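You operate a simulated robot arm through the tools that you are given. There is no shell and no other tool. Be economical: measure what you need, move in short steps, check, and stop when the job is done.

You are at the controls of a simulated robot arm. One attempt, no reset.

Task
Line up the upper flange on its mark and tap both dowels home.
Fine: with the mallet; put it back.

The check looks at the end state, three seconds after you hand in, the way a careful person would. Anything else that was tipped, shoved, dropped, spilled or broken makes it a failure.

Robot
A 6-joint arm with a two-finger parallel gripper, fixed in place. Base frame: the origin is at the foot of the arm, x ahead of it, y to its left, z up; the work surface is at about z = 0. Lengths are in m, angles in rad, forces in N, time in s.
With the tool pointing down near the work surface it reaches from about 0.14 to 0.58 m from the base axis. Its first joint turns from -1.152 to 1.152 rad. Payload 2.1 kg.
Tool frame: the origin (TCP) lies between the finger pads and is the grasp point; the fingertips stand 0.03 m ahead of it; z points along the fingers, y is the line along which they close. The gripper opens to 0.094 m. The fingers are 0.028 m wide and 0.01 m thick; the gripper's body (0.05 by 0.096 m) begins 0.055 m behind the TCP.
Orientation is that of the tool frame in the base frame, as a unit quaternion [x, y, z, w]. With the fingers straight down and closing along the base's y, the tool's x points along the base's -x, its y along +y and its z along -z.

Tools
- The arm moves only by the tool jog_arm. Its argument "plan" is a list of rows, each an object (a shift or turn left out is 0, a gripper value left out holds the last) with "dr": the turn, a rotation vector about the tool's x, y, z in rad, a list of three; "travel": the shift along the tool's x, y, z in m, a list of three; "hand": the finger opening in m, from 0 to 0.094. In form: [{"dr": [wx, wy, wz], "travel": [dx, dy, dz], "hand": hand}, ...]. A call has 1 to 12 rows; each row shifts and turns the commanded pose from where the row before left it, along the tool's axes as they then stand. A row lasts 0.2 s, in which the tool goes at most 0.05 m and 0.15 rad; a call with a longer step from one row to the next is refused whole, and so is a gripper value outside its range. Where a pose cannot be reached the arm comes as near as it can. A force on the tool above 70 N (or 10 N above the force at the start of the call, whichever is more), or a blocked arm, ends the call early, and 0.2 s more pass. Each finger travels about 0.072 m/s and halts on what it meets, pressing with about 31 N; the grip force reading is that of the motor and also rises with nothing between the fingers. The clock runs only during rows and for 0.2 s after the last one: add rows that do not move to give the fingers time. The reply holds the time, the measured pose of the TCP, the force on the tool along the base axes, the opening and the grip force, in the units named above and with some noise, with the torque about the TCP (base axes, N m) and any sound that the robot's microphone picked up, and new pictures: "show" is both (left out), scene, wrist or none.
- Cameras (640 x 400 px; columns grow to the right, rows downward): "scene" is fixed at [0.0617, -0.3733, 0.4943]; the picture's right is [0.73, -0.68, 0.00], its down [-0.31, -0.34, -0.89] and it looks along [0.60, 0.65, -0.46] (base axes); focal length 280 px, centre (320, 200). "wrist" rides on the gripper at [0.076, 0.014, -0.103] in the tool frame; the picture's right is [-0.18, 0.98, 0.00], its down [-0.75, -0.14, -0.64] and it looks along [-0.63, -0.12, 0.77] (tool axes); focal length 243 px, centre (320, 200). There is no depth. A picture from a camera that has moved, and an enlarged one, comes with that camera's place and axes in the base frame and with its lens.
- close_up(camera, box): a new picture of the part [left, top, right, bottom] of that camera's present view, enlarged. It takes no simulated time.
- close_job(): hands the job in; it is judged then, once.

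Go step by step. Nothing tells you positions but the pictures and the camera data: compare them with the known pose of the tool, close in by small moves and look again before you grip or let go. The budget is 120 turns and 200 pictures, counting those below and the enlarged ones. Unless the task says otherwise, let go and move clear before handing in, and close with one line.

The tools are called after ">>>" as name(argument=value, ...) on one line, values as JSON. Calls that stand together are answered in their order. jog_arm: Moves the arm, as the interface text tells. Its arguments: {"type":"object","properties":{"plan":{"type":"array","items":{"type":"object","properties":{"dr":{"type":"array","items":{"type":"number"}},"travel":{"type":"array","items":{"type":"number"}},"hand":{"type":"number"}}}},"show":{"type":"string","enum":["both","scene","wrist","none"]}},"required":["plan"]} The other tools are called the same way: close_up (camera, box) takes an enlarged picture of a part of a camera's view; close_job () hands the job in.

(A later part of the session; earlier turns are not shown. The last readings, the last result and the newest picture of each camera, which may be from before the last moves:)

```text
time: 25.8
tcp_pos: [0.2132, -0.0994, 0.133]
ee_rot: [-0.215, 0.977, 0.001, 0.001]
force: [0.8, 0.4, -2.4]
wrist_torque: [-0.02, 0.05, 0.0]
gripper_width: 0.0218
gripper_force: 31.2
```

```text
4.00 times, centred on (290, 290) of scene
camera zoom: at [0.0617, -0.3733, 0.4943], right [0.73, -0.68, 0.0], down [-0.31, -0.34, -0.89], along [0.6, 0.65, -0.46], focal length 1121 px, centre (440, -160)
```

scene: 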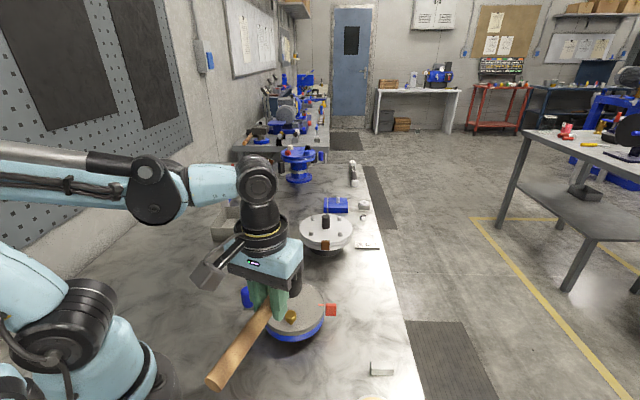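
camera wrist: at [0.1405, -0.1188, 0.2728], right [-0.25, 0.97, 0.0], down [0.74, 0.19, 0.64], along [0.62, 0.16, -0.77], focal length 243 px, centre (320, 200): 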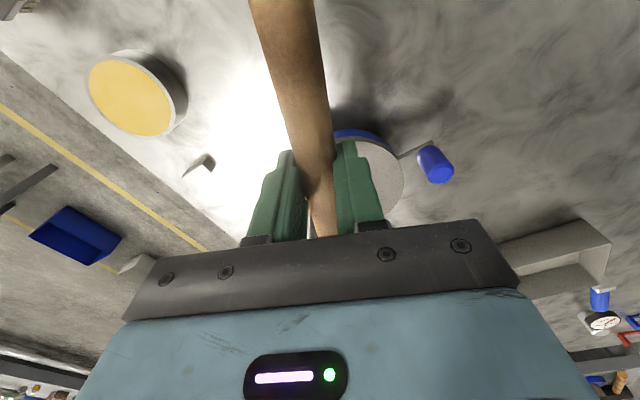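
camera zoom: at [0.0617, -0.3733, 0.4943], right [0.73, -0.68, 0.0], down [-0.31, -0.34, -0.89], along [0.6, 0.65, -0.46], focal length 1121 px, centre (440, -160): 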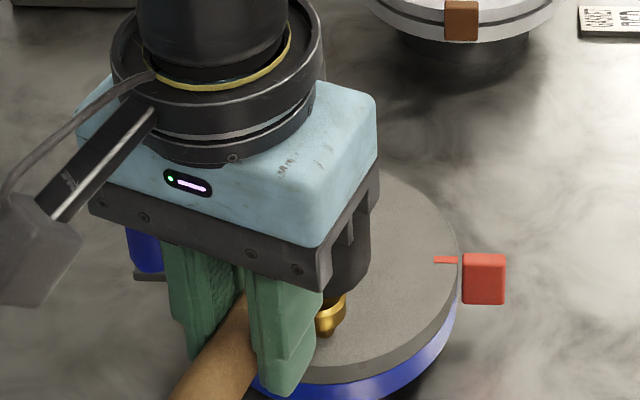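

The mallet head is centred over the gold dowel. First tap: down quickly, then back up.

>>> jog_arm(plan=[{"travel": [0, 0, 0.032]}, {"travel": [0, 0, -0.032]}, {}], show="none")

>>> close_up(camera="scene", box=[210, 240, 370, 340])

```text
time: 26.6
tcp_pos: [0.2144, -0.0988, 0.1327]
ee_rot: [-0.217, 0.976, 0.0, 0.001]
force: [0.2, -0.5, -2.7]
wrist_torque: [0.0, 0.0, 0.0]
gripper_width: 0.0214
gripper_force: 30.4
```

```text
4.00 times, centred on (290, 290) of scene
camera zoom: at [0.0617, -0.3733, 0.4943], right [0.73, -0.68, 0.0], down [-0.31, -0.34, -0.89], along [0.6, 0.65, -0.46], focal length 1121 px, centre (440, -160)
```

zoom: 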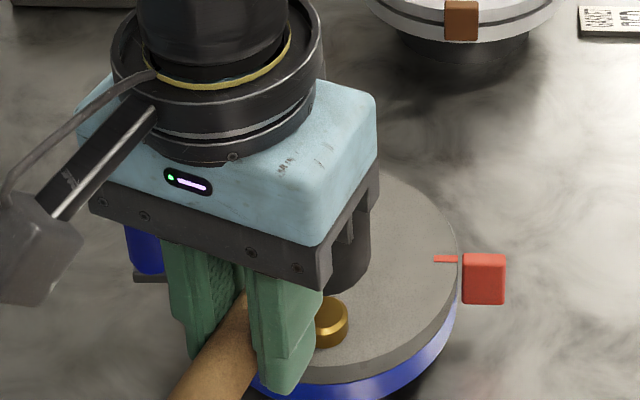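

The gold dowel went down considerably. I'll zoom in to see whether it is seated.

>>> close_up(camera="scene", box=[274, 305, 314, 330])

```text
16.00 times, centred on (294, 318) of scene
camera zoom: at [0.0617, -0.3733, 0.4943], right [0.73, -0.68, 0.0], down [-0.31, -0.34, -0.89], along [0.6, 0.65, -0.46], focal length 4482 px, centre (736, -1680)
```

zoom: 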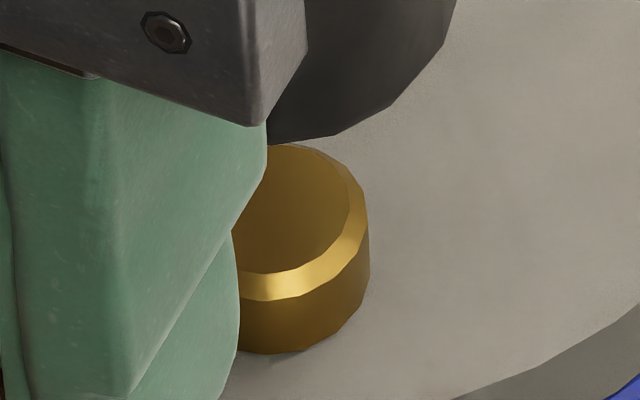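

It is nearly seated, so one more tap slightly deeper to confirm.

>>> jog_arm(plan=[{"travel": [0, 0, 0.038]}, {"travel": [0, 0, 0.004]}, {"travel": [0, 0, -0.042]}, {}], show="none")

>>> close_up(camera="scene", box=[274, 305, 314, 330])

```text
time: 27.6
tcp_pos: [0.2144, -0.0986, 0.1319]
ee_rot: [-0.217, 0.976, 0.0, 0.002]
force: [0.3, 0.3, -1.9]
wrist_torque: [-0.03, 0.0, -0.02]
gripper_width: 0.0217
gripper_force: 31.2
```

```text
16.00 times, centred on (294, 318) of scene
camera zoom: at [0.0617, -0.3733, 0.4943], right [0.73, -0.68, 0.0], down [-0.31, -0.34, -0.89], along [0.6, 0.65, -0.46], focal length 4482 px, centre (736, -1680)
```

zoom: 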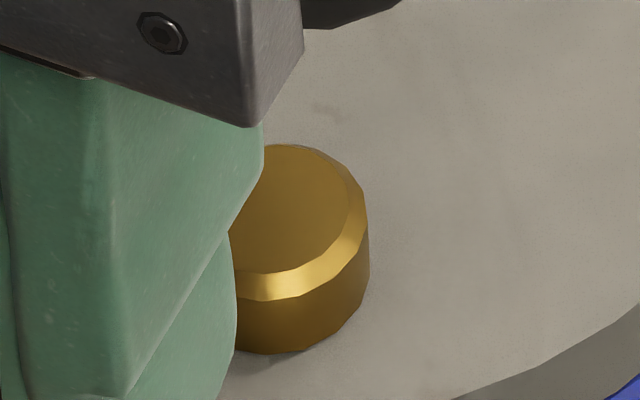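

The dowel did not move further, so it is seated, but the mallet has pitched in the grip. I'll rise and look at it.

>>> jog_arm(plan=[{"travel": [0, 0, -0.04]}, {"travel": [0, 0, -0.03]}, {}], show="both")

>>> close_up(camera="scene", box=[190, 220, 350, 320])

>>> close_up(camera="scene", box=[250, 260, 346, 320])

```text
time: 28.4
tcp_pos: [0.214, -0.0998, 0.2022]
ee_rot: [-0.216, 0.976, 0.0, 0.0]
force: [0.0, 0.3, -2.5]
wrist_torque: [-0.01, -0.03, 0.02]
gripper_width: 0.0217
gripper_force: 31.2
camera wrist: at [0.1399, -0.1196, 0.3047], right [-0.25, 0.97, 0.0], down [0.74, 0.19, 0.64], along [0.62, 0.16, -0.77], focal length 243 px, centre (320, 200)
```

scene: 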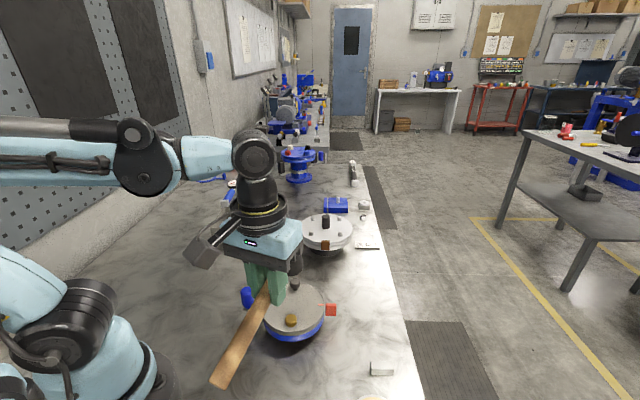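
wrist: 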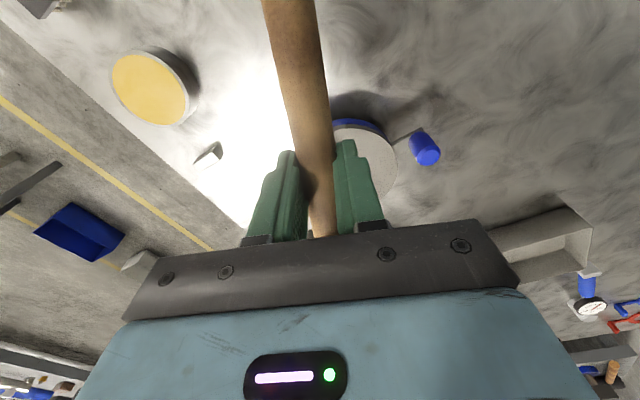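

```text
4.00 times, centred on (270, 270) of scene
camera zoom: at [0.0617, -0.3733, 0.4943], right [0.73, -0.68, 0.0], down [-0.31, -0.34, -0.89], along [0.6, 0.65, -0.46], focal length 1121 px, centre (520, -80)
```

zoom: 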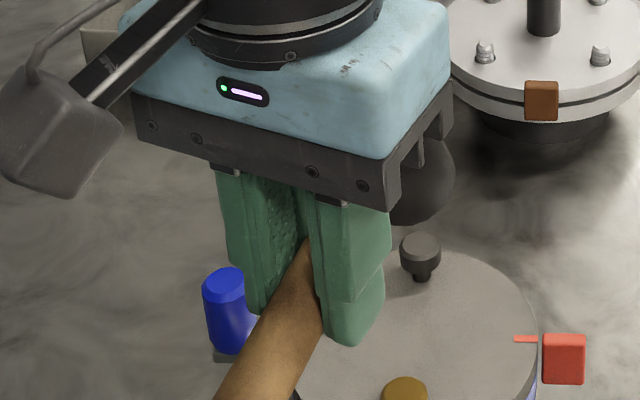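

```text
6.67 times, centred on (298, 290) of scene
camera zoom: at [0.0617, -0.3733, 0.4943], right [0.73, -0.68, 0.0], down [-0.31, -0.34, -0.89], along [0.6, 0.65, -0.46], focal length 1868 px, centre (467, -400)
```

zoom: 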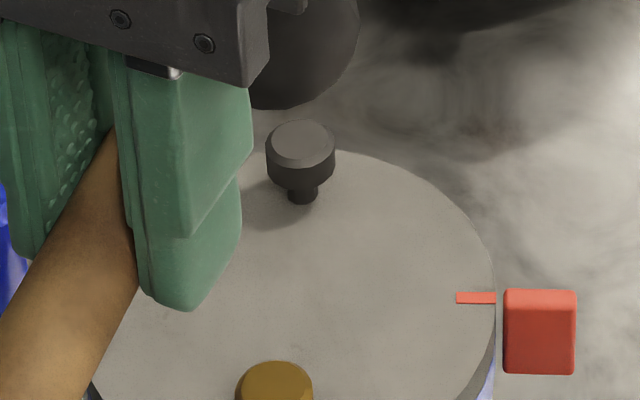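

>>> close_up(camera="scene", box=[190, 300, 318, 380])

>>> close_up(camera="scene", box=[180, 330, 260, 400])

```text
5.00 times, centred on (254, 340) of scene
camera zoom: at [0.0617, -0.3733, 0.4943], right [0.73, -0.68, 0.0], down [-0.31, -0.34, -0.89], along [0.6, 0.65, -0.46], focal length 1401 px, centre (650, -500)
```

zoom: 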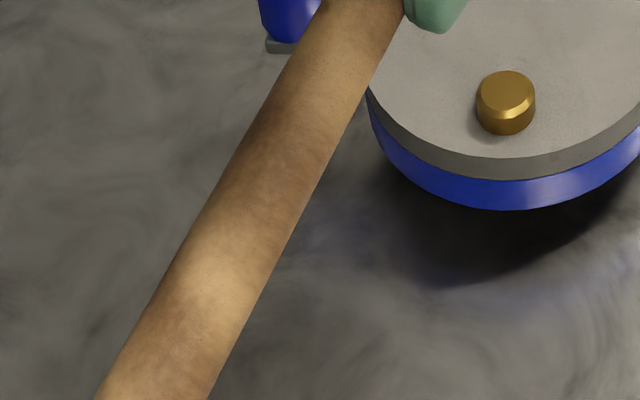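

```text
5.71 times, centred on (220, 365) of scene
camera zoom: at [0.0617, -0.3733, 0.4943], right [0.73, -0.68, 0.0], down [-0.31, -0.34, -0.89], along [0.6, 0.65, -0.46], focal length 1601 px, centre (891, -743)
```

zoom: 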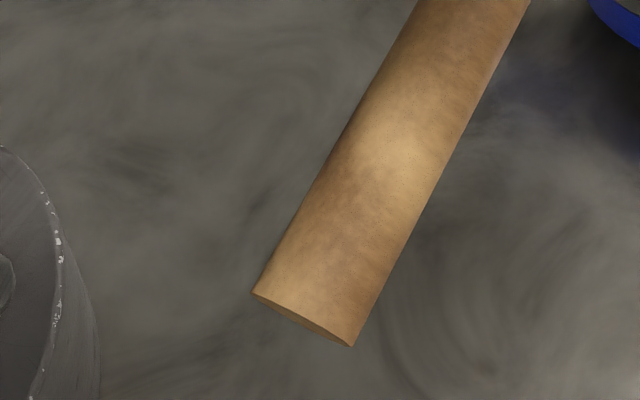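

The gold dowel's head sits flush on the flange. The mallet is now pitched about 0.25 rad, head up. I'll go to yaw 10° over the gray dowel and pitch the tool to level the mallet.

>>> jog_arm(plan=[{"dr": [0, 0, 0.13]}, {"dr": [0, 0, 0.13]}, {"travel": [-0.0238, 0.0225, 0]}, {"travel": [-0.0238, 0.0225, 0]}, {"travel": [-0.0239, 0.0226, 0]}, {"dr": [0, 0.125, 0]}, {"dr": [0, 0.125, 0]}, {"travel": [-0.0062, 0, 0.0242]}, {"travel": [-0.0062, 0, 0.0242]}, {}, {}])

>>> close_up(camera="scene", box=[210, 230, 370, 330])

```text
time: 30.8
tcp_pos: [0.2726, -0.0209, 0.1519]
ee_rot: [-0.087, 0.988, -0.01, -0.124]
force: [0.2, -0.9, -2.1]
wrist_torque: [0.03, 0.02, 0.03]
gripper_width: 0.0215
gripper_force: 31.0
camera wrist: at [0.2239, -0.0165, 0.2701], right [0.0, 1.0, -0.04], down [0.9, 0.02, 0.44], along [0.44, -0.04, -0.9], focal length 243 px, centre (320, 200)
```

scene: 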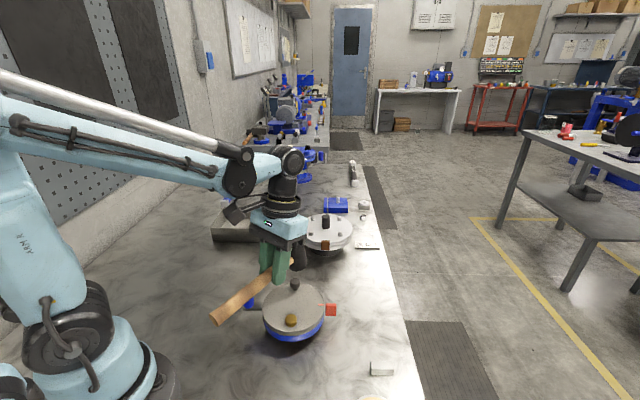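
wrist: 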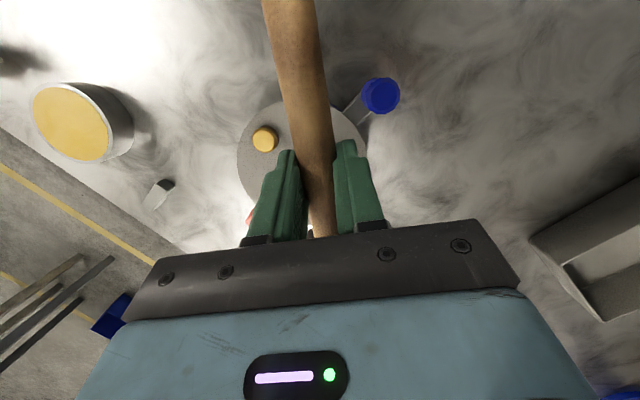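

```text
4.00 times, centred on (290, 280) of scene
camera zoom: at [0.0617, -0.3733, 0.4943], right [0.73, -0.68, 0.0], down [-0.31, -0.34, -0.89], along [0.6, 0.65, -0.46], focal length 1121 px, centre (440, -120)
```

zoom: 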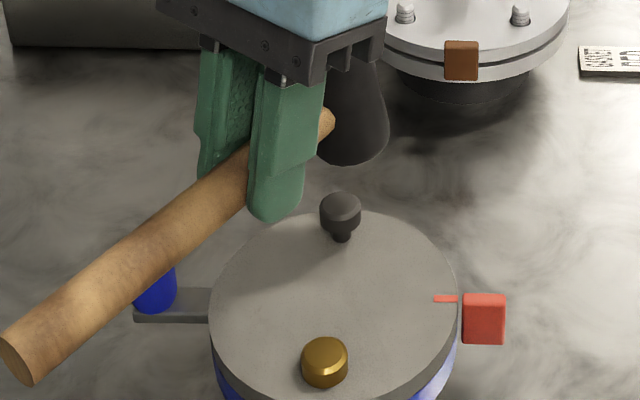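

A residual head-up tilt of about 0.1 rad remains. I'll add pitch and lower to just above the gray dowel.

>>> jog_arm(plan=[{"dr": [0, 0.1, 0]}, {"travel": [-0.0091, 0, 0.0207]}, {}, {}], show="none")

>>> close_up(camera="scene", box=[210, 230, 370, 330])

>>> close_up(camera="scene", box=[272, 250, 336, 290])

```text
time: 31.8
tcp_pos: [0.2727, -0.02, 0.13]
ee_rot: [-0.086, 0.981, -0.014, -0.172]
force: [-0.1, 0.3, -2.6]
wrist_torque: [-0.01, 0.02, -0.03]
gripper_width: 0.0214
gripper_force: 31.6
```

```text
4.00 times, centred on (290, 280) of scene
camera zoom: at [0.0617, -0.3733, 0.4943], right [0.73, -0.68, 0.0], down [-0.31, -0.34, -0.89], along [0.6, 0.65, -0.46], focal length 1121 px, centre (440, -120)
```

zoom: 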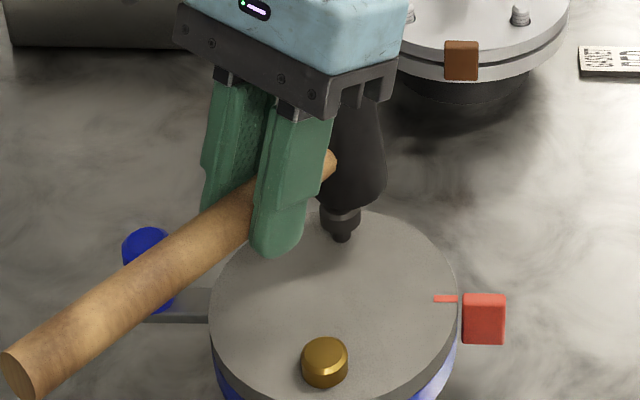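

```text
10.00 times, centred on (304, 270) of scene
camera zoom: at [0.0617, -0.3733, 0.4943], right [0.73, -0.68, 0.0], down [-0.31, -0.34, -0.89], along [0.6, 0.65, -0.46], focal length 2802 px, centre (480, -500)
```

zoom: 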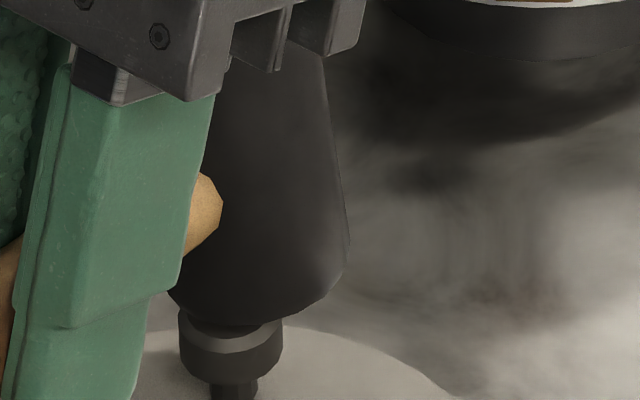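

The face needs a small shift of about 6 mm in tool +y to be centred on the dowel. Then I'll tap.

>>> jog_arm(plan=[{"travel": [0, 0.006, 0]}, {}, {"travel": [-0.0107, 0, 0.0291]}, {"travel": [0.0107, 0, -0.0291]}, {}], show="none")

>>> close_up(camera="scene", box=[272, 250, 336, 290])

```text
time: 33.0
tcp_pos: [0.2722, -0.015, 0.1291]
ee_rot: [-0.087, 0.981, -0.014, -0.172]
force: [0.5, 0.4, -2.0]
wrist_torque: [0.0, 0.02, -0.01]
gripper_width: 0.0217
gripper_force: 30.7
```

```text
10.00 times, centred on (304, 270) of scene
camera zoom: at [0.0617, -0.3733, 0.4943], right [0.73, -0.68, 0.0], down [-0.31, -0.34, -0.89], along [0.6, 0.65, -0.46], focal length 2802 px, centre (480, -500)
```

zoom: 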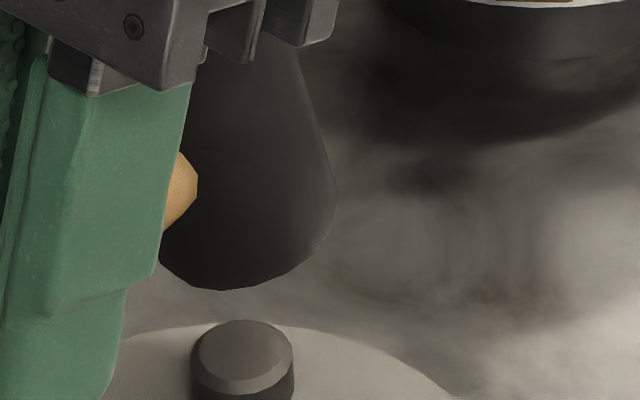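

>>> close_up(camera="scene", box=[274, 275, 322, 305])

>>> close_up(camera="scene", box=[264, 300, 312, 330])

```text
13.33 times, centred on (298, 290) of scene
camera zoom: at [0.0617, -0.3733, 0.4943], right [0.73, -0.68, 0.0], down [-0.31, -0.34, -0.89], along [0.6, 0.65, -0.46], focal length 3735 px, centre (613, -1000)
```

zoom: 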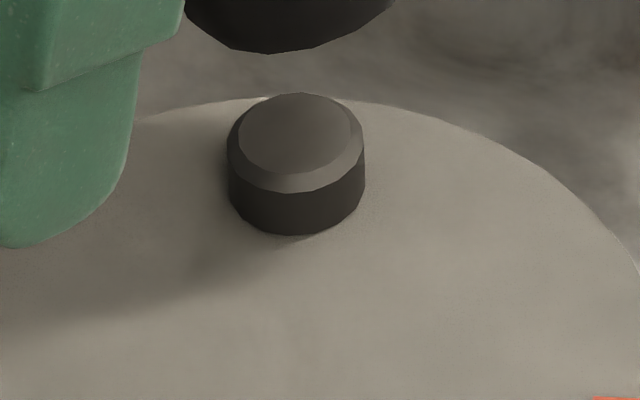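

```text
13.33 times, centred on (288, 315) of scene
camera zoom: at [0.0617, -0.3733, 0.4943], right [0.73, -0.68, 0.0], down [-0.31, -0.34, -0.89], along [0.6, 0.65, -0.46], focal length 3735 px, centre (747, -1333)
```

zoom: 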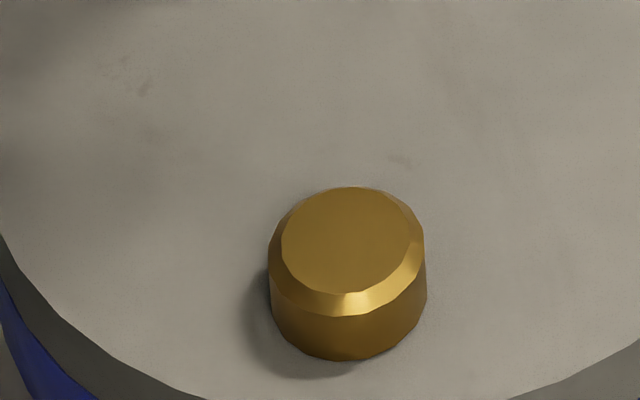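

Gray looks seated too. I'll confirm with one slightly deeper tap, as I did on the gold.

>>> jog_arm(plan=[{"travel": [-0.0122, 0, 0.0333]}, {"travel": [0.0122, 0, -0.0333]}, {}], show="none")

>>> close_up(camera="scene", box=[274, 275, 322, 305])

>>> close_up(camera="scene", box=[200, 230, 360, 330])

```text
time: 33.8
tcp_pos: [0.2734, -0.0138, 0.1299]
ee_rot: [-0.087, 0.981, -0.015, -0.172]
force: [-0.7, -0.7, -3.0]
wrist_torque: [-0.01, 0.06, -0.02]
gripper_width: 0.0215
gripper_force: 31.3
```

```text
13.33 times, centred on (298, 290) of scene
camera zoom: at [0.0617, -0.3733, 0.4943], right [0.73, -0.68, 0.0], down [-0.31, -0.34, -0.89], along [0.6, 0.65, -0.46], focal length 3735 px, centre (613, -1000)
```

zoom: 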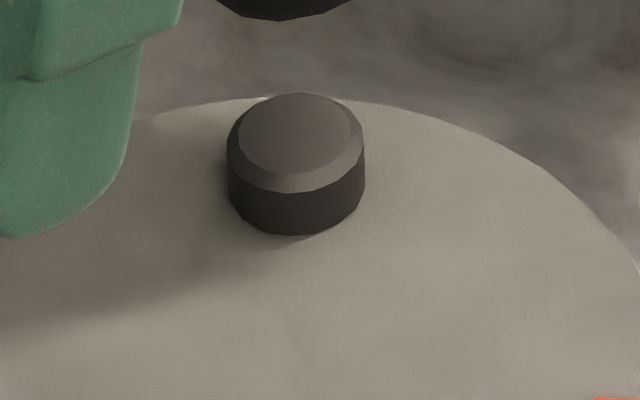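

```text
4.00 times, centred on (280, 280) of scene
camera zoom: at [0.0617, -0.3733, 0.4943], right [0.73, -0.68, 0.0], down [-0.31, -0.34, -0.89], along [0.6, 0.65, -0.46], focal length 1121 px, centre (480, -120)
```

zoom: 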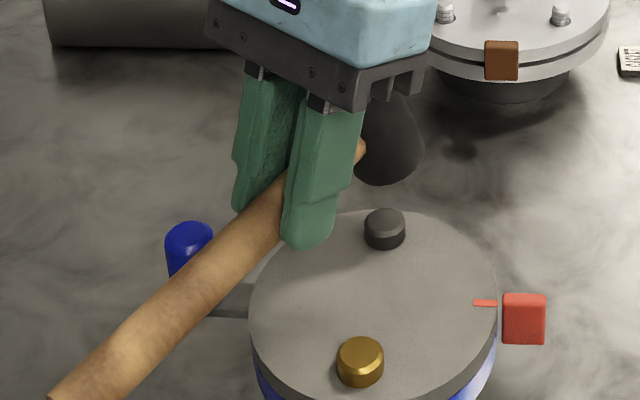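

Gray did not move either, so both are home and the scribe still lines up. Now I'll take the mallet up and back toward its rest.

>>> jog_arm(plan=[{"travel": [0.012, 0, -0.0329]}, {"travel": [0.012, 0, -0.0329]}, {"travel": [-0.0237, -0.0311, -0.0087]}, {"travel": [-0.0237, -0.0311, -0.0087]}, {"travel": [-0.0237, -0.0311, -0.0087]}, {"travel": [-0.0237, -0.0311, -0.0087]}, {"travel": [-0.0237, -0.0311, -0.0087]}, {"dr": [0.0432, 0, -0.1184]}, {"dr": [0.0432, 0, -0.1184]}, {"dr": [0.0432, 0, -0.1184]}, {"dr": [0.0432, 0, -0.1184]}, {"dr": [0.0432, 0, -0.1184]}])

>>> close_up(camera="scene", box=[300, 190, 460, 290])

>>> close_up(camera="scene", box=[330, 270, 458, 350])

```text
time: 36.4
tcp_pos: [0.4249, -0.1445, 0.2013]
ee_rot: [-0.387, 0.906, -0.069, -0.159]
force: [-0.2, -0.6, -1.4]
wrist_torque: [-0.02, -0.01, -0.01]
gripper_width: 0.0218
gripper_force: 31.0
camera wrist: at [0.3899, -0.1632, 0.323], right [-0.59, 0.8, -0.06], down [0.74, 0.57, 0.35], along [0.32, 0.16, -0.94], focal length 243 px, centre (320, 200)
```

scene: 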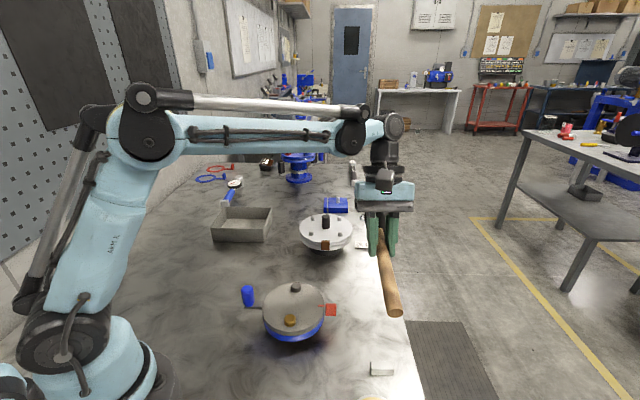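
wrist: 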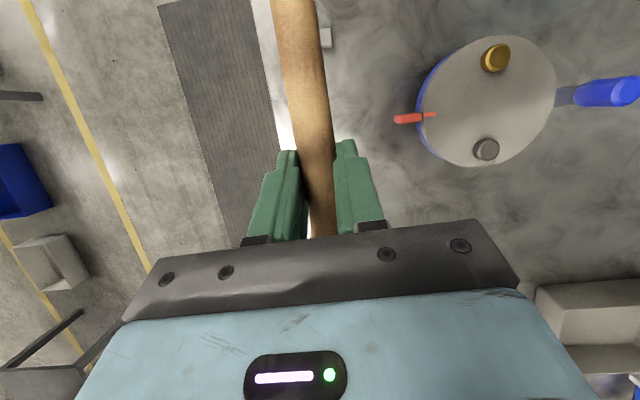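

```text
4.00 times, centred on (380, 240) of scene
camera zoom: at [0.0618, -0.3733, 0.4943], right [0.73, -0.68, 0.0], down [-0.31, -0.34, -0.89], along [0.6, 0.65, -0.46], focal length 1121 px, centre (80, 40)
```

zoom: 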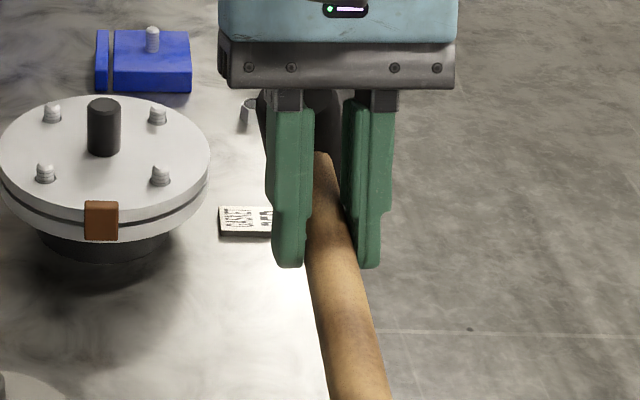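

```text
5.00 times, centred on (394, 310) of scene
camera zoom: at [0.0618, -0.3733, 0.4943], right [0.73, -0.68, 0.0], down [-0.31, -0.34, -0.89], along [0.6, 0.65, -0.46], focal length 1401 px, centre (-50, -350)
```

zoom: 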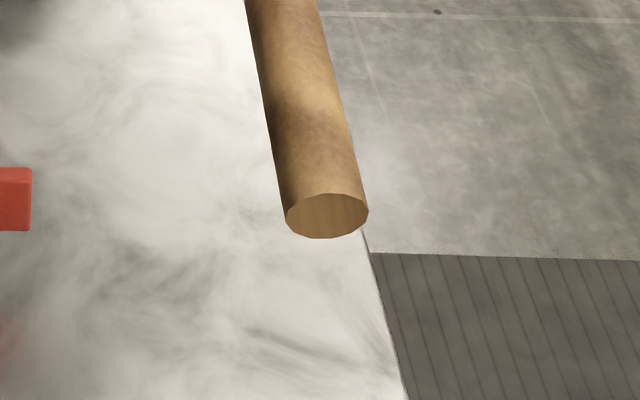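

>>> close_up(camera="wrist", box=[240, 0, 400, 100])

```text
4.00 times, centred on (320, 50) of wrist
camera zoom: at [0.3899, -0.1632, 0.323], right [-0.59, 0.8, -0.06], down [0.74, 0.57, 0.35], along [0.32, 0.16, -0.94], focal length 970 px, centre (320, 800)
```

zoom: 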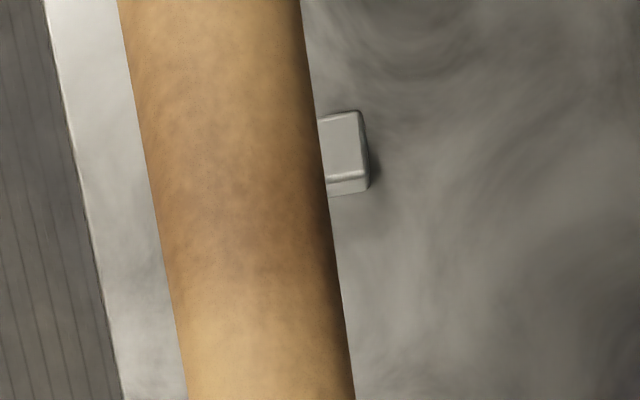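

The mallet's pitch relative to the tool is about 0.415 rad, so I'll add 0.07 pitch and trim yaw by -0.03. Then I'll descend partway over the rest and look.

>>> jog_arm(plan=[{"dr": [-0.0103, 0, 0.0282]}, {"dr": [0, 0.07, 0]}, {"travel": [-0.0031, -0.0025, -0.0014]}, {"travel": [-0.0163, 0, 0.0365]}, {"travel": [-0.0163, 0, 0.0365]}, {"travel": [-0.0163, 0, 0.0365]}, {}, {}])

>>> close_up(camera="scene", box=[336, 262, 432, 322])

>>> close_up(camera="scene", box=[336, 320, 432, 380])

>>> close_up(camera="wrist", box=[240, 0, 400, 100])

```text
time: 38.2
tcp_pos: [0.4293, -0.1438, 0.0819]
ee_rot: [-0.37, 0.906, -0.079, -0.192]
force: [0.0, 0.0, -2.2]
wrist_torque: [0.02, 0.02, -0.02]
gripper_width: 0.0218
gripper_force: 30.7
camera wrist: at [0.3997, -0.1552, 0.2055], right [-0.57, 0.82, -0.08], down [0.78, 0.56, 0.28], along [0.27, 0.1, -0.96], focal length 243 px, centre (320, 200)
```

scene: 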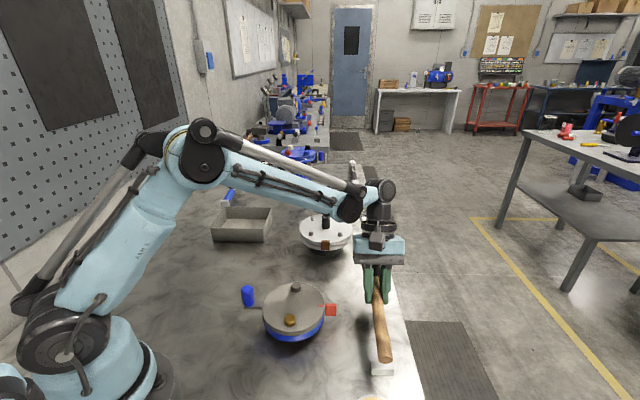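
wrist: 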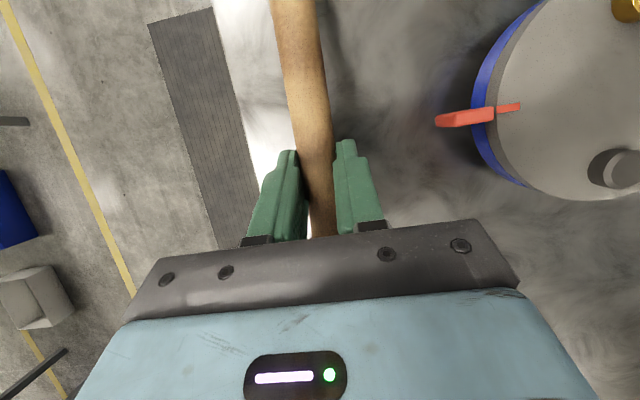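

```text
6.67 times, centred on (384, 292) of scene
camera zoom: at [0.0617, -0.3733, 0.4943], right [0.73, -0.68, 0.0], down [-0.31, -0.34, -0.89], along [0.6, 0.65, -0.46], focal length 1868 px, centre (-107, -413)
```

zoom: 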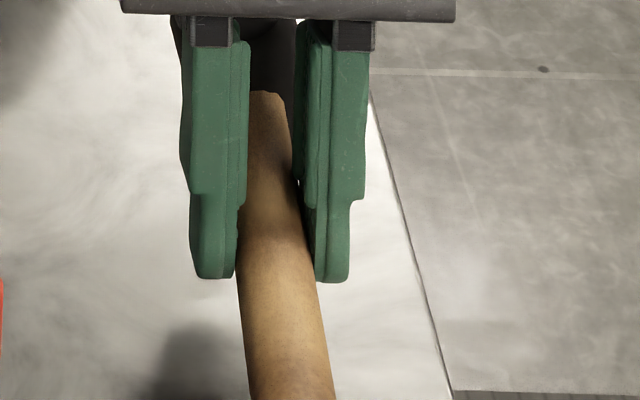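

```text
6.67 times, centred on (384, 350) of scene
camera zoom: at [0.0617, -0.3733, 0.4943], right [0.73, -0.68, 0.0], down [-0.31, -0.34, -0.89], along [0.6, 0.65, -0.46], focal length 1868 px, centre (-107, -800)
```

zoom: 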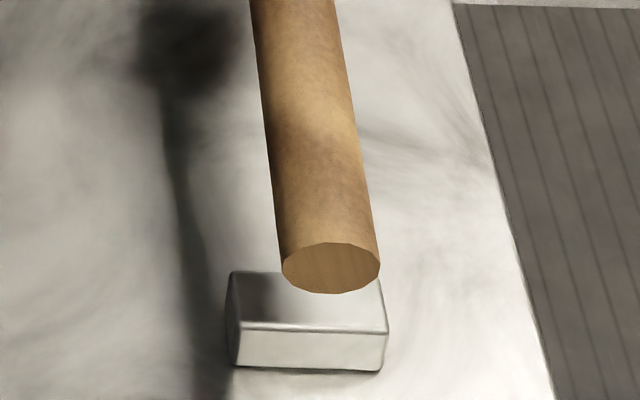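

```text
4.00 times, centred on (320, 50) of wrist
camera zoom: at [0.3997, -0.1552, 0.2055], right [-0.57, 0.82, -0.08], down [0.78, 0.56, 0.28], along [0.27, 0.1, -0.96], focal length 970 px, centre (320, 800)
```

zoom: 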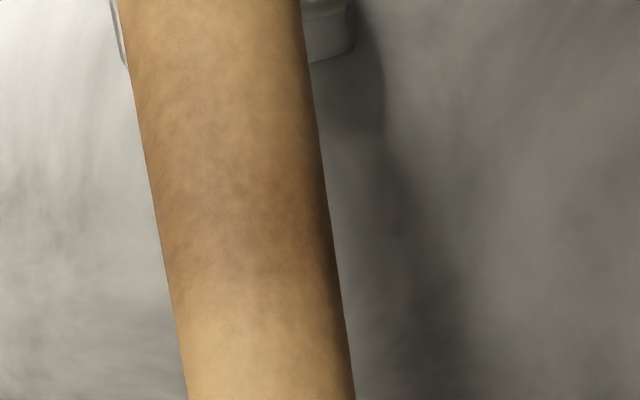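

A residual tilt of about 0.085 rad remains; I'll remove it and descend to about 10 mm above resting height, then check.

>>> jog_arm(plan=[{"dr": [0, 0.085, 0]}, {"travel": [-0.0082, 0, 0.0131]}, {"travel": [-0.0073, 0, 0.0131]}, {}, {}])

>>> close_up(camera="scene", box=[336, 320, 432, 380])

>>> close_up(camera="scene", box=[336, 262, 432, 322])

```text
time: 39.4
tcp_pos: [0.4297, -0.1446, 0.05]
ee_rot: [-0.366, 0.897, -0.094, -0.229]
force: [0.7, -0.6, -2.6]
wrist_torque: [0.01, 0.03, 0.05]
gripper_width: 0.0217
gripper_force: 31.1
camera wrist: at [0.409, -0.147, 0.1769], right [-0.57, 0.81, -0.09], down [0.79, 0.58, 0.2], along [0.21, 0.04, -0.98], focal length 243 px, centre (320, 200)
```

scene: 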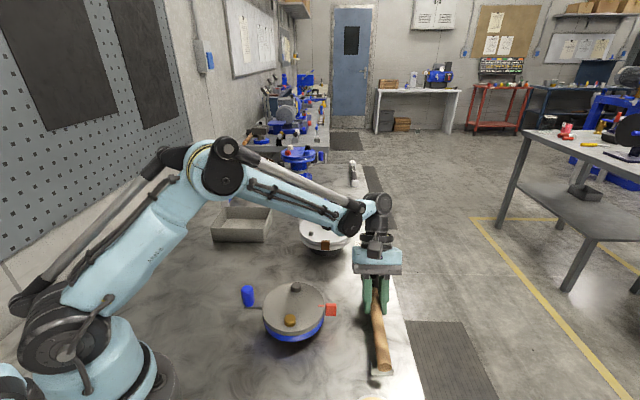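
wrist: 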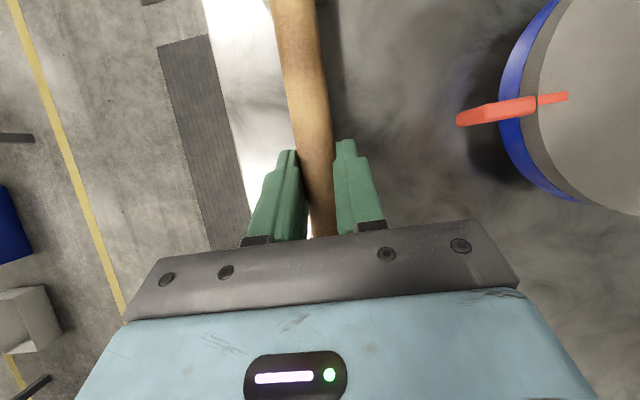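

```text
6.67 times, centred on (384, 350) of scene
camera zoom: at [0.0618, -0.3733, 0.4943], right [0.73, -0.68, 0.0], down [-0.31, -0.34, -0.89], along [0.6, 0.65, -0.46], focal length 1868 px, centre (-107, -800)
```

zoom: 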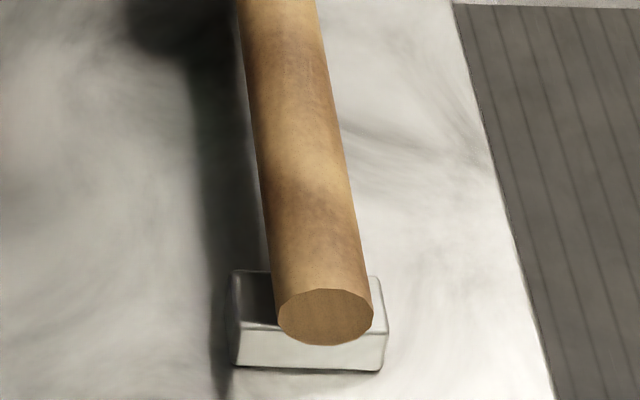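

```text
6.67 times, centred on (384, 292) of scene
camera zoom: at [0.0618, -0.3733, 0.4943], right [0.73, -0.68, 0.0], down [-0.31, -0.34, -0.89], along [0.6, 0.65, -0.46], focal length 1868 px, centre (-107, -413)
```

zoom: 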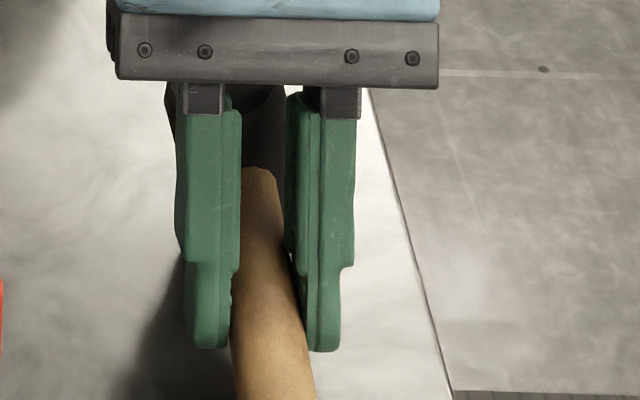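

The tail is only about 3 mm above its old position while the grip is 9 mm up, so I'll trim pitch slightly more and ease down.

>>> jog_arm(plan=[{"dr": [0, 0.035, 0]}, {"travel": [-0.0015, 0, 0.0026]}, {"travel": [-0.0013, 0, 0.0022]}, {}, {}], show="none")

>>> close_up(camera="scene", box=[336, 320, 432, 380])

>>> close_up(camera="scene", box=[336, 262, 432, 322])

```text
time: 40.6
tcp_pos: [0.4298, -0.1461, 0.0461]
ee_rot: [-0.363, 0.892, -0.104, -0.249]
force: [-3.9, -12.8, 40.0]
wrist_torque: [0.2, -0.21, -0.23]
gripper_width: 0.0217
gripper_force: 30.8
```

```text
6.67 times, centred on (384, 350) of scene
camera zoom: at [0.0615, -0.3733, 0.4944], right [0.73, -0.68, 0.0], down [-0.31, -0.34, -0.89], along [0.6, 0.65, -0.46], focal length 1868 px, centre (-107, -800)
```

zoom: 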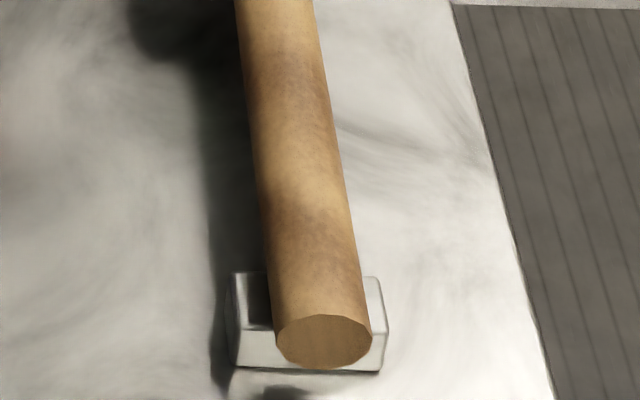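

```text
6.67 times, centred on (384, 292) of scene
camera zoom: at [0.0615, -0.3733, 0.4944], right [0.73, -0.68, 0.0], down [-0.31, -0.34, -0.89], along [0.6, 0.65, -0.46], focal length 1868 px, centre (-107, -413)
```

zoom: 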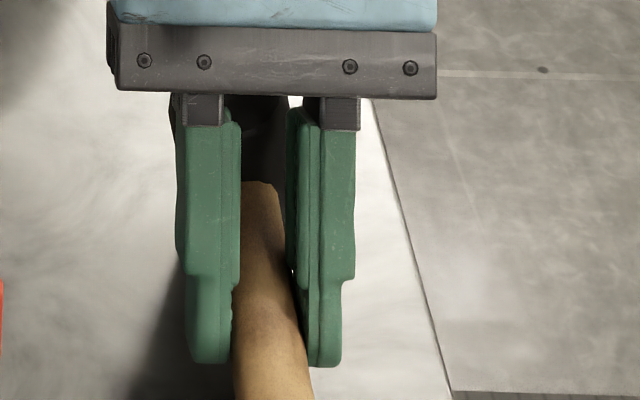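

Contact is made with both the head and the tail resting (40 N, near-zero torque), but the mallet sits about 3.5 mm too far tailward and the head about 3 mm to the right. I'll lift a little, trim, and set it down again lightly.

>>> jog_arm(plan=[{"travel": [0.0026, 0, -0.0043]}, {"travel": [-0.003, 0.002, -0.0018], "dr": [0.0082, 0, -0.0137]}, {}, {"travel": [-0.0009, 0, 0.0015]}, {"travel": [-0.0009, 0, 0.0015]}, {}], show="none")

>>> close_up(camera="scene", box=[336, 320, 432, 380])

>>> close_up(camera="scene", box=[336, 262, 432, 322])

```text
time: 42.0
tcp_pos: [0.4307, -0.1421, 0.0459]
ee_rot: [-0.372, 0.889, -0.103, -0.245]
force: [2.7, 2.9, 12.2]
wrist_torque: [0.83, -0.55, -0.01]
gripper_width: 0.0217
gripper_force: 31.4
```

```text
6.67 times, centred on (384, 350) of scene
camera zoom: at [0.0617, -0.3733, 0.4943], right [0.73, -0.68, 0.0], down [-0.31, -0.34, -0.89], along [0.6, 0.65, -0.46], focal length 1868 px, centre (-107, -800)
```

zoom: 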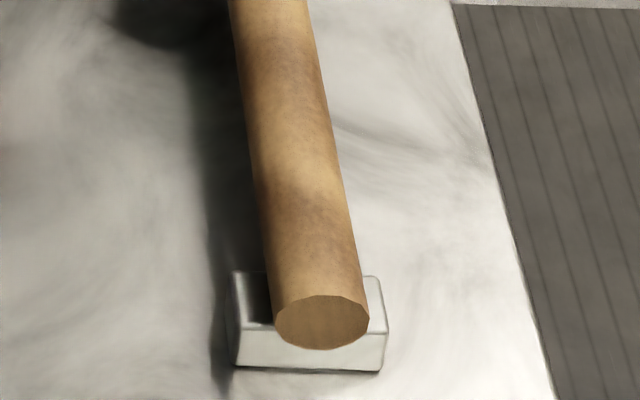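

```text
6.67 times, centred on (384, 292) of scene
camera zoom: at [0.0617, -0.3733, 0.4943], right [0.73, -0.68, 0.0], down [-0.31, -0.34, -0.89], along [0.6, 0.65, -0.46], focal length 1868 px, centre (-107, -413)
```

zoom: 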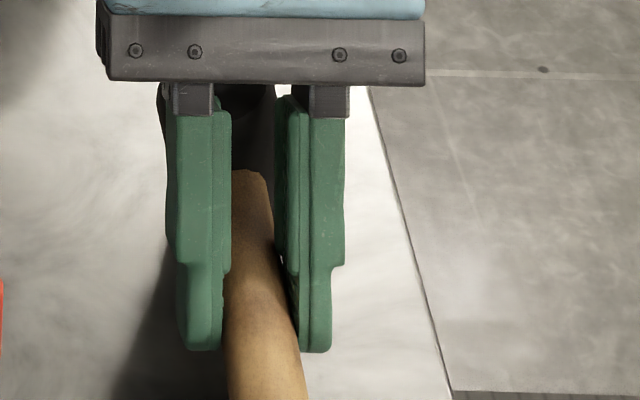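

Only the head touches now and the tail hovers about 2–3 mm. I'll take back 0.02 rad of pitch, then release gently.

>>> jog_arm(plan=[{"dr": [0, -0.022, 0]}, {"travel": [-0.0006, 0, 0.001]}, {}, {}], show="none")

>>> close_up(camera="scene", box=[336, 320, 432, 380])

```text
time: 43.0
tcp_pos: [0.4306, -0.141, 0.0458]
ee_rot: [-0.371, 0.892, -0.1, -0.236]
force: [5.0, 2.6, 48.6]
wrist_torque: [-0.11, 0.44, 0.03]
gripper_width: 0.0216
gripper_force: 31.0
```

```text
6.67 times, centred on (384, 350) of scene
camera zoom: at [0.0615, -0.3733, 0.4944], right [0.73, -0.68, 0.0], down [-0.31, -0.34, -0.89], along [0.6, 0.65, -0.46], focal length 1868 px, centre (-107, -800)
```

zoom: 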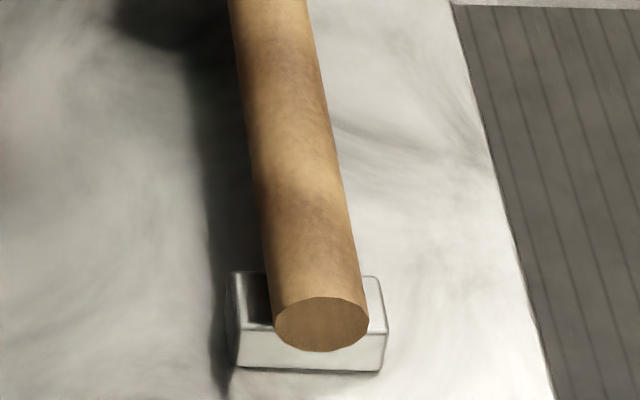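

Both ends bear now. I'll back off the pressure by about 1.5 mm and then open.

>>> jog_arm(plan=[{"travel": [0.0007, 0, -0.0012]}, {}, {"hand": 0.03}, {"hand": 0.045}, {"hand": 0.06}, {"hand": 0.075}, {}])

>>> close_up(camera="scene", box=[336, 320, 432, 380])

>>> close_up(camera="scene", box=[336, 262, 432, 322])

```text
time: 44.6
tcp_pos: [0.4304, -0.1399, 0.0474]
ee_rot: [-0.372, 0.893, -0.099, -0.235]
force: [0.1, 0.5, -0.4]
wrist_torque: [-0.01, 0.01, -0.01]
gripper_width: 0.0748
gripper_force: 0.1
camera wrist: at [0.4107, -0.1425, 0.1731], right [-0.59, 0.8, -0.09], down [0.78, 0.59, 0.19], along [0.2, 0.04, -0.98], focal length 243 px, centre (320, 200)
```

scene: 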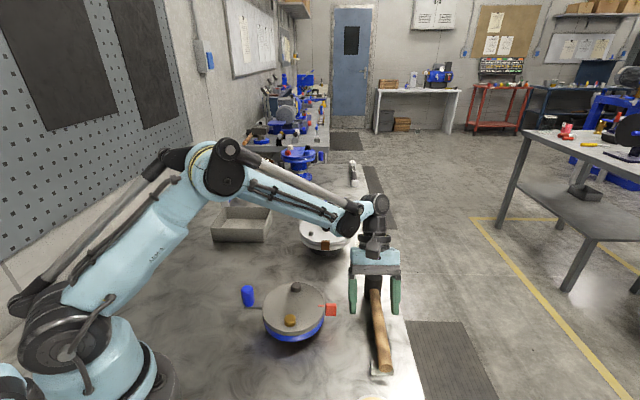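
wrist: 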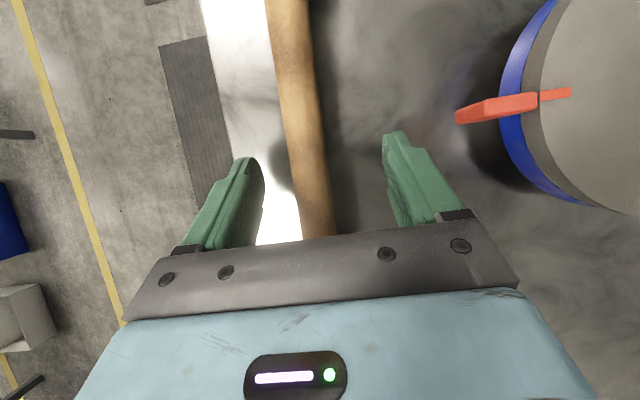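

```text
6.67 times, centred on (384, 350) of scene
camera zoom: at [0.0617, -0.3733, 0.4943], right [0.73, -0.68, 0.0], down [-0.31, -0.34, -0.89], along [0.6, 0.65, -0.46], focal length 1868 px, centre (-107, -800)
```

zoom: 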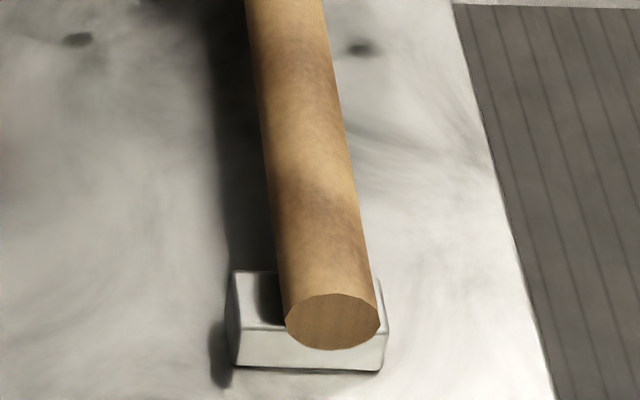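

```text
6.67 times, centred on (384, 292) of scene
camera zoom: at [0.0617, -0.3733, 0.4943], right [0.73, -0.68, 0.0], down [-0.31, -0.34, -0.89], along [0.6, 0.65, -0.46], focal length 1868 px, centre (-107, -413)
```

zoom: 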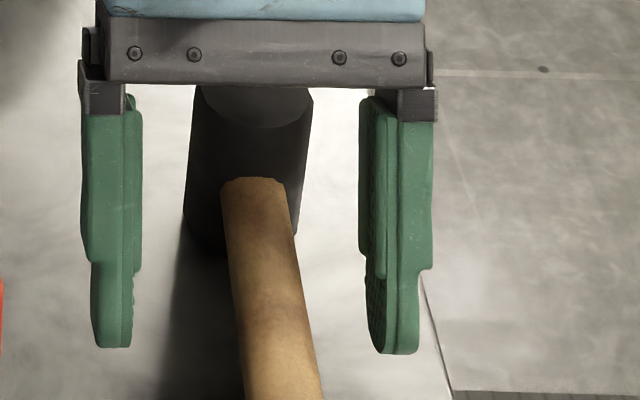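

The mallet is released, standing on its head with the handle on its rest, within about 5 mm of its old place. I'll rise straight up and level the tool.

>>> jog_arm(plan=[{"travel": [0.01, 0, -0.0174]}, {"travel": [0.0196, 0, -0.0349]}, {"travel": [0.0196, 0, -0.0349]}, {"travel": [0.0196, 0, -0.0349]}, {"dr": [0, -0.13, 0]}, {"dr": [0, -0.13, 0]}, {"dr": [0, -0.13, 0]}, {"dr": [0, -0.11, 0]}, {"travel": [0, 0, -0.04]}, {"travel": [0, 0, -0.04]}, {}])

>>> close_up(camera="scene", box=[220, 260, 420, 385])

>>> close_up(camera="scene", box=[308, 285, 356, 315])

```text
time: 47.0
tcp_pos: [0.4322, -0.1385, 0.2675]
ee_rot: [-0.385, 0.923, -0.004, -0.007]
force: [0.2, 0.5, 0.7]
wrist_torque: [-0.02, 0.02, 0.01]
gripper_width: 0.075
gripper_force: 0.0
camera wrist: at [0.3701, -0.1832, 0.3703], right [-0.57, 0.82, 0.0], down [0.64, 0.44, 0.63], along [0.52, 0.36, -0.78], focal length 243 px, centre (320, 200)
```

scene: 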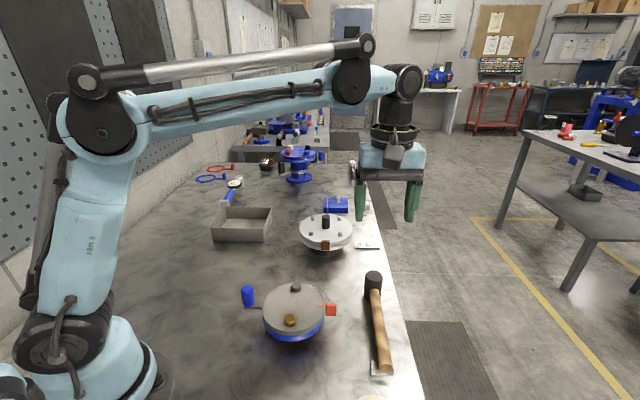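
wrist: 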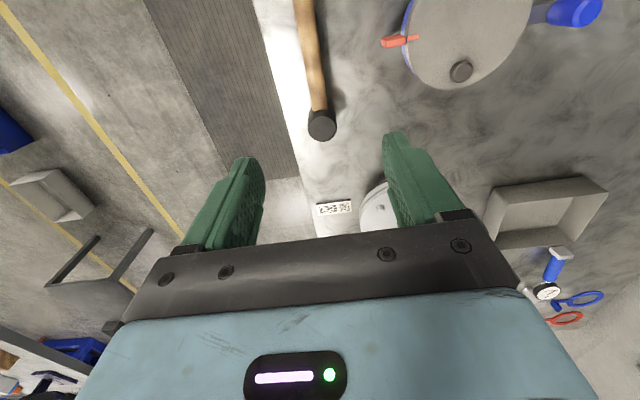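

```text
3.20 times, centred on (320, 322) of scene
camera zoom: at [0.0617, -0.3733, 0.4943], right [0.73, -0.68, 0.0], down [-0.31, -0.34, -0.89], along [0.6, 0.65, -0.46], focal length 896 px, centre (320, -192)
```

zoom: 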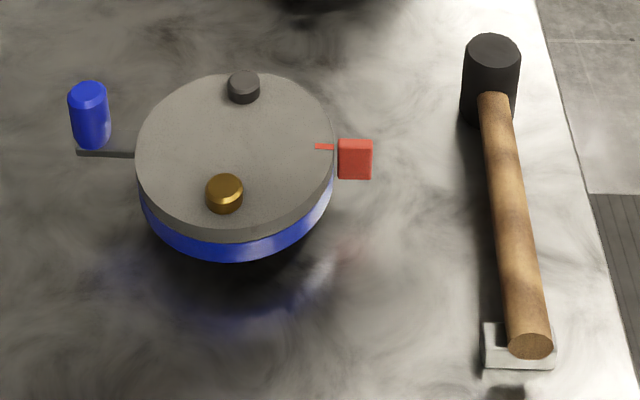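

```text
13.33 times, centred on (332, 300) of scene
camera zoom: at [0.0617, -0.3733, 0.4943], right [0.73, -0.68, 0.0], down [-0.31, -0.34, -0.89], along [0.6, 0.65, -0.46], focal length 3735 px, centre (160, -1133)
```

zoom: 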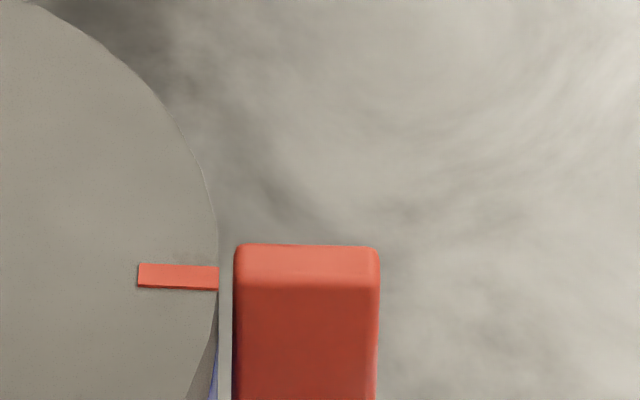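

The scribe has turned by about 2° as the second dowel seated. I'll check it from above.

>>> jog_arm(plan=[{"dr": [0, 0, 0.132]}, {"dr": [0, 0, 0.132]}, {"dr": [0, 0, 0.132]}, {"dr": [0, 0, 0.132]}, {"dr": [0, 0, 0.132]}, {"dr": [0, 0, 0.132], "hand": 0.09}, {"travel": [0.0455, 0.0121, 0.015]}, {"travel": [0.0455, 0.0121, 0.015]}, {"travel": [0.0455, 0.012, 0.015]}, {"travel": [0, 0, 0.02]}, {}], show="none")

>>> close_up(camera="wrist", box=[312, 110, 392, 160])

>>> close_up(camera="wrist", box=[280, 0, 472, 120])

```text
time: 49.4
tcp_pos: [0.2948, -0.1041, 0.2026]
ee_rot: [0.0, 1.0, -0.006, -0.005]
force: [-0.1, 0.1, -0.4]
wrist_torque: [-0.02, 0.0, -0.02]
gripper_width: 0.09
gripper_force: 0.0
```

```text
8.00 times, centred on (352, 135) of wrist
camera zoom: at [0.2202, -0.0896, 0.3054], right [0.18, 0.98, -0.01], down [0.76, -0.13, 0.64], along [0.62, -0.13, -0.77], focal length 1941 px, centre (64, 720)
```

zoom: 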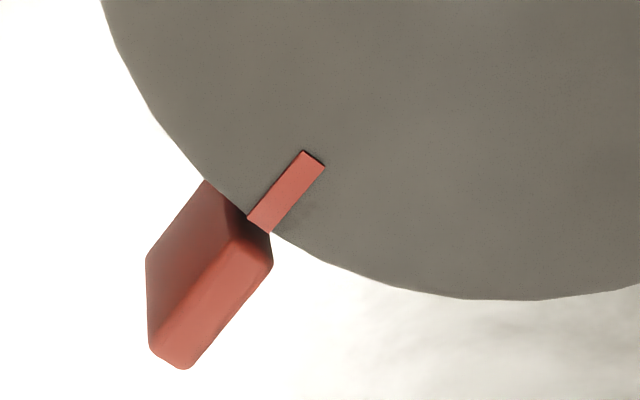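

```text
3.33 times, centred on (376, 60) of wrist
camera zoom: at [0.2202, -0.0896, 0.3054], right [0.18, 0.98, -0.01], down [0.76, -0.13, 0.64], along [0.62, -0.13, -0.77], focal length 809 px, centre (133, 667)
```

zoom: 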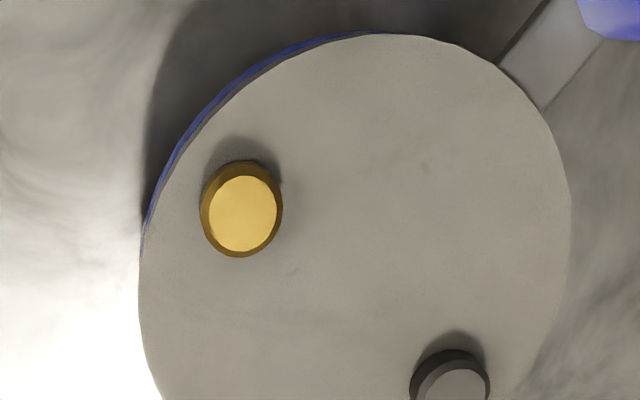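

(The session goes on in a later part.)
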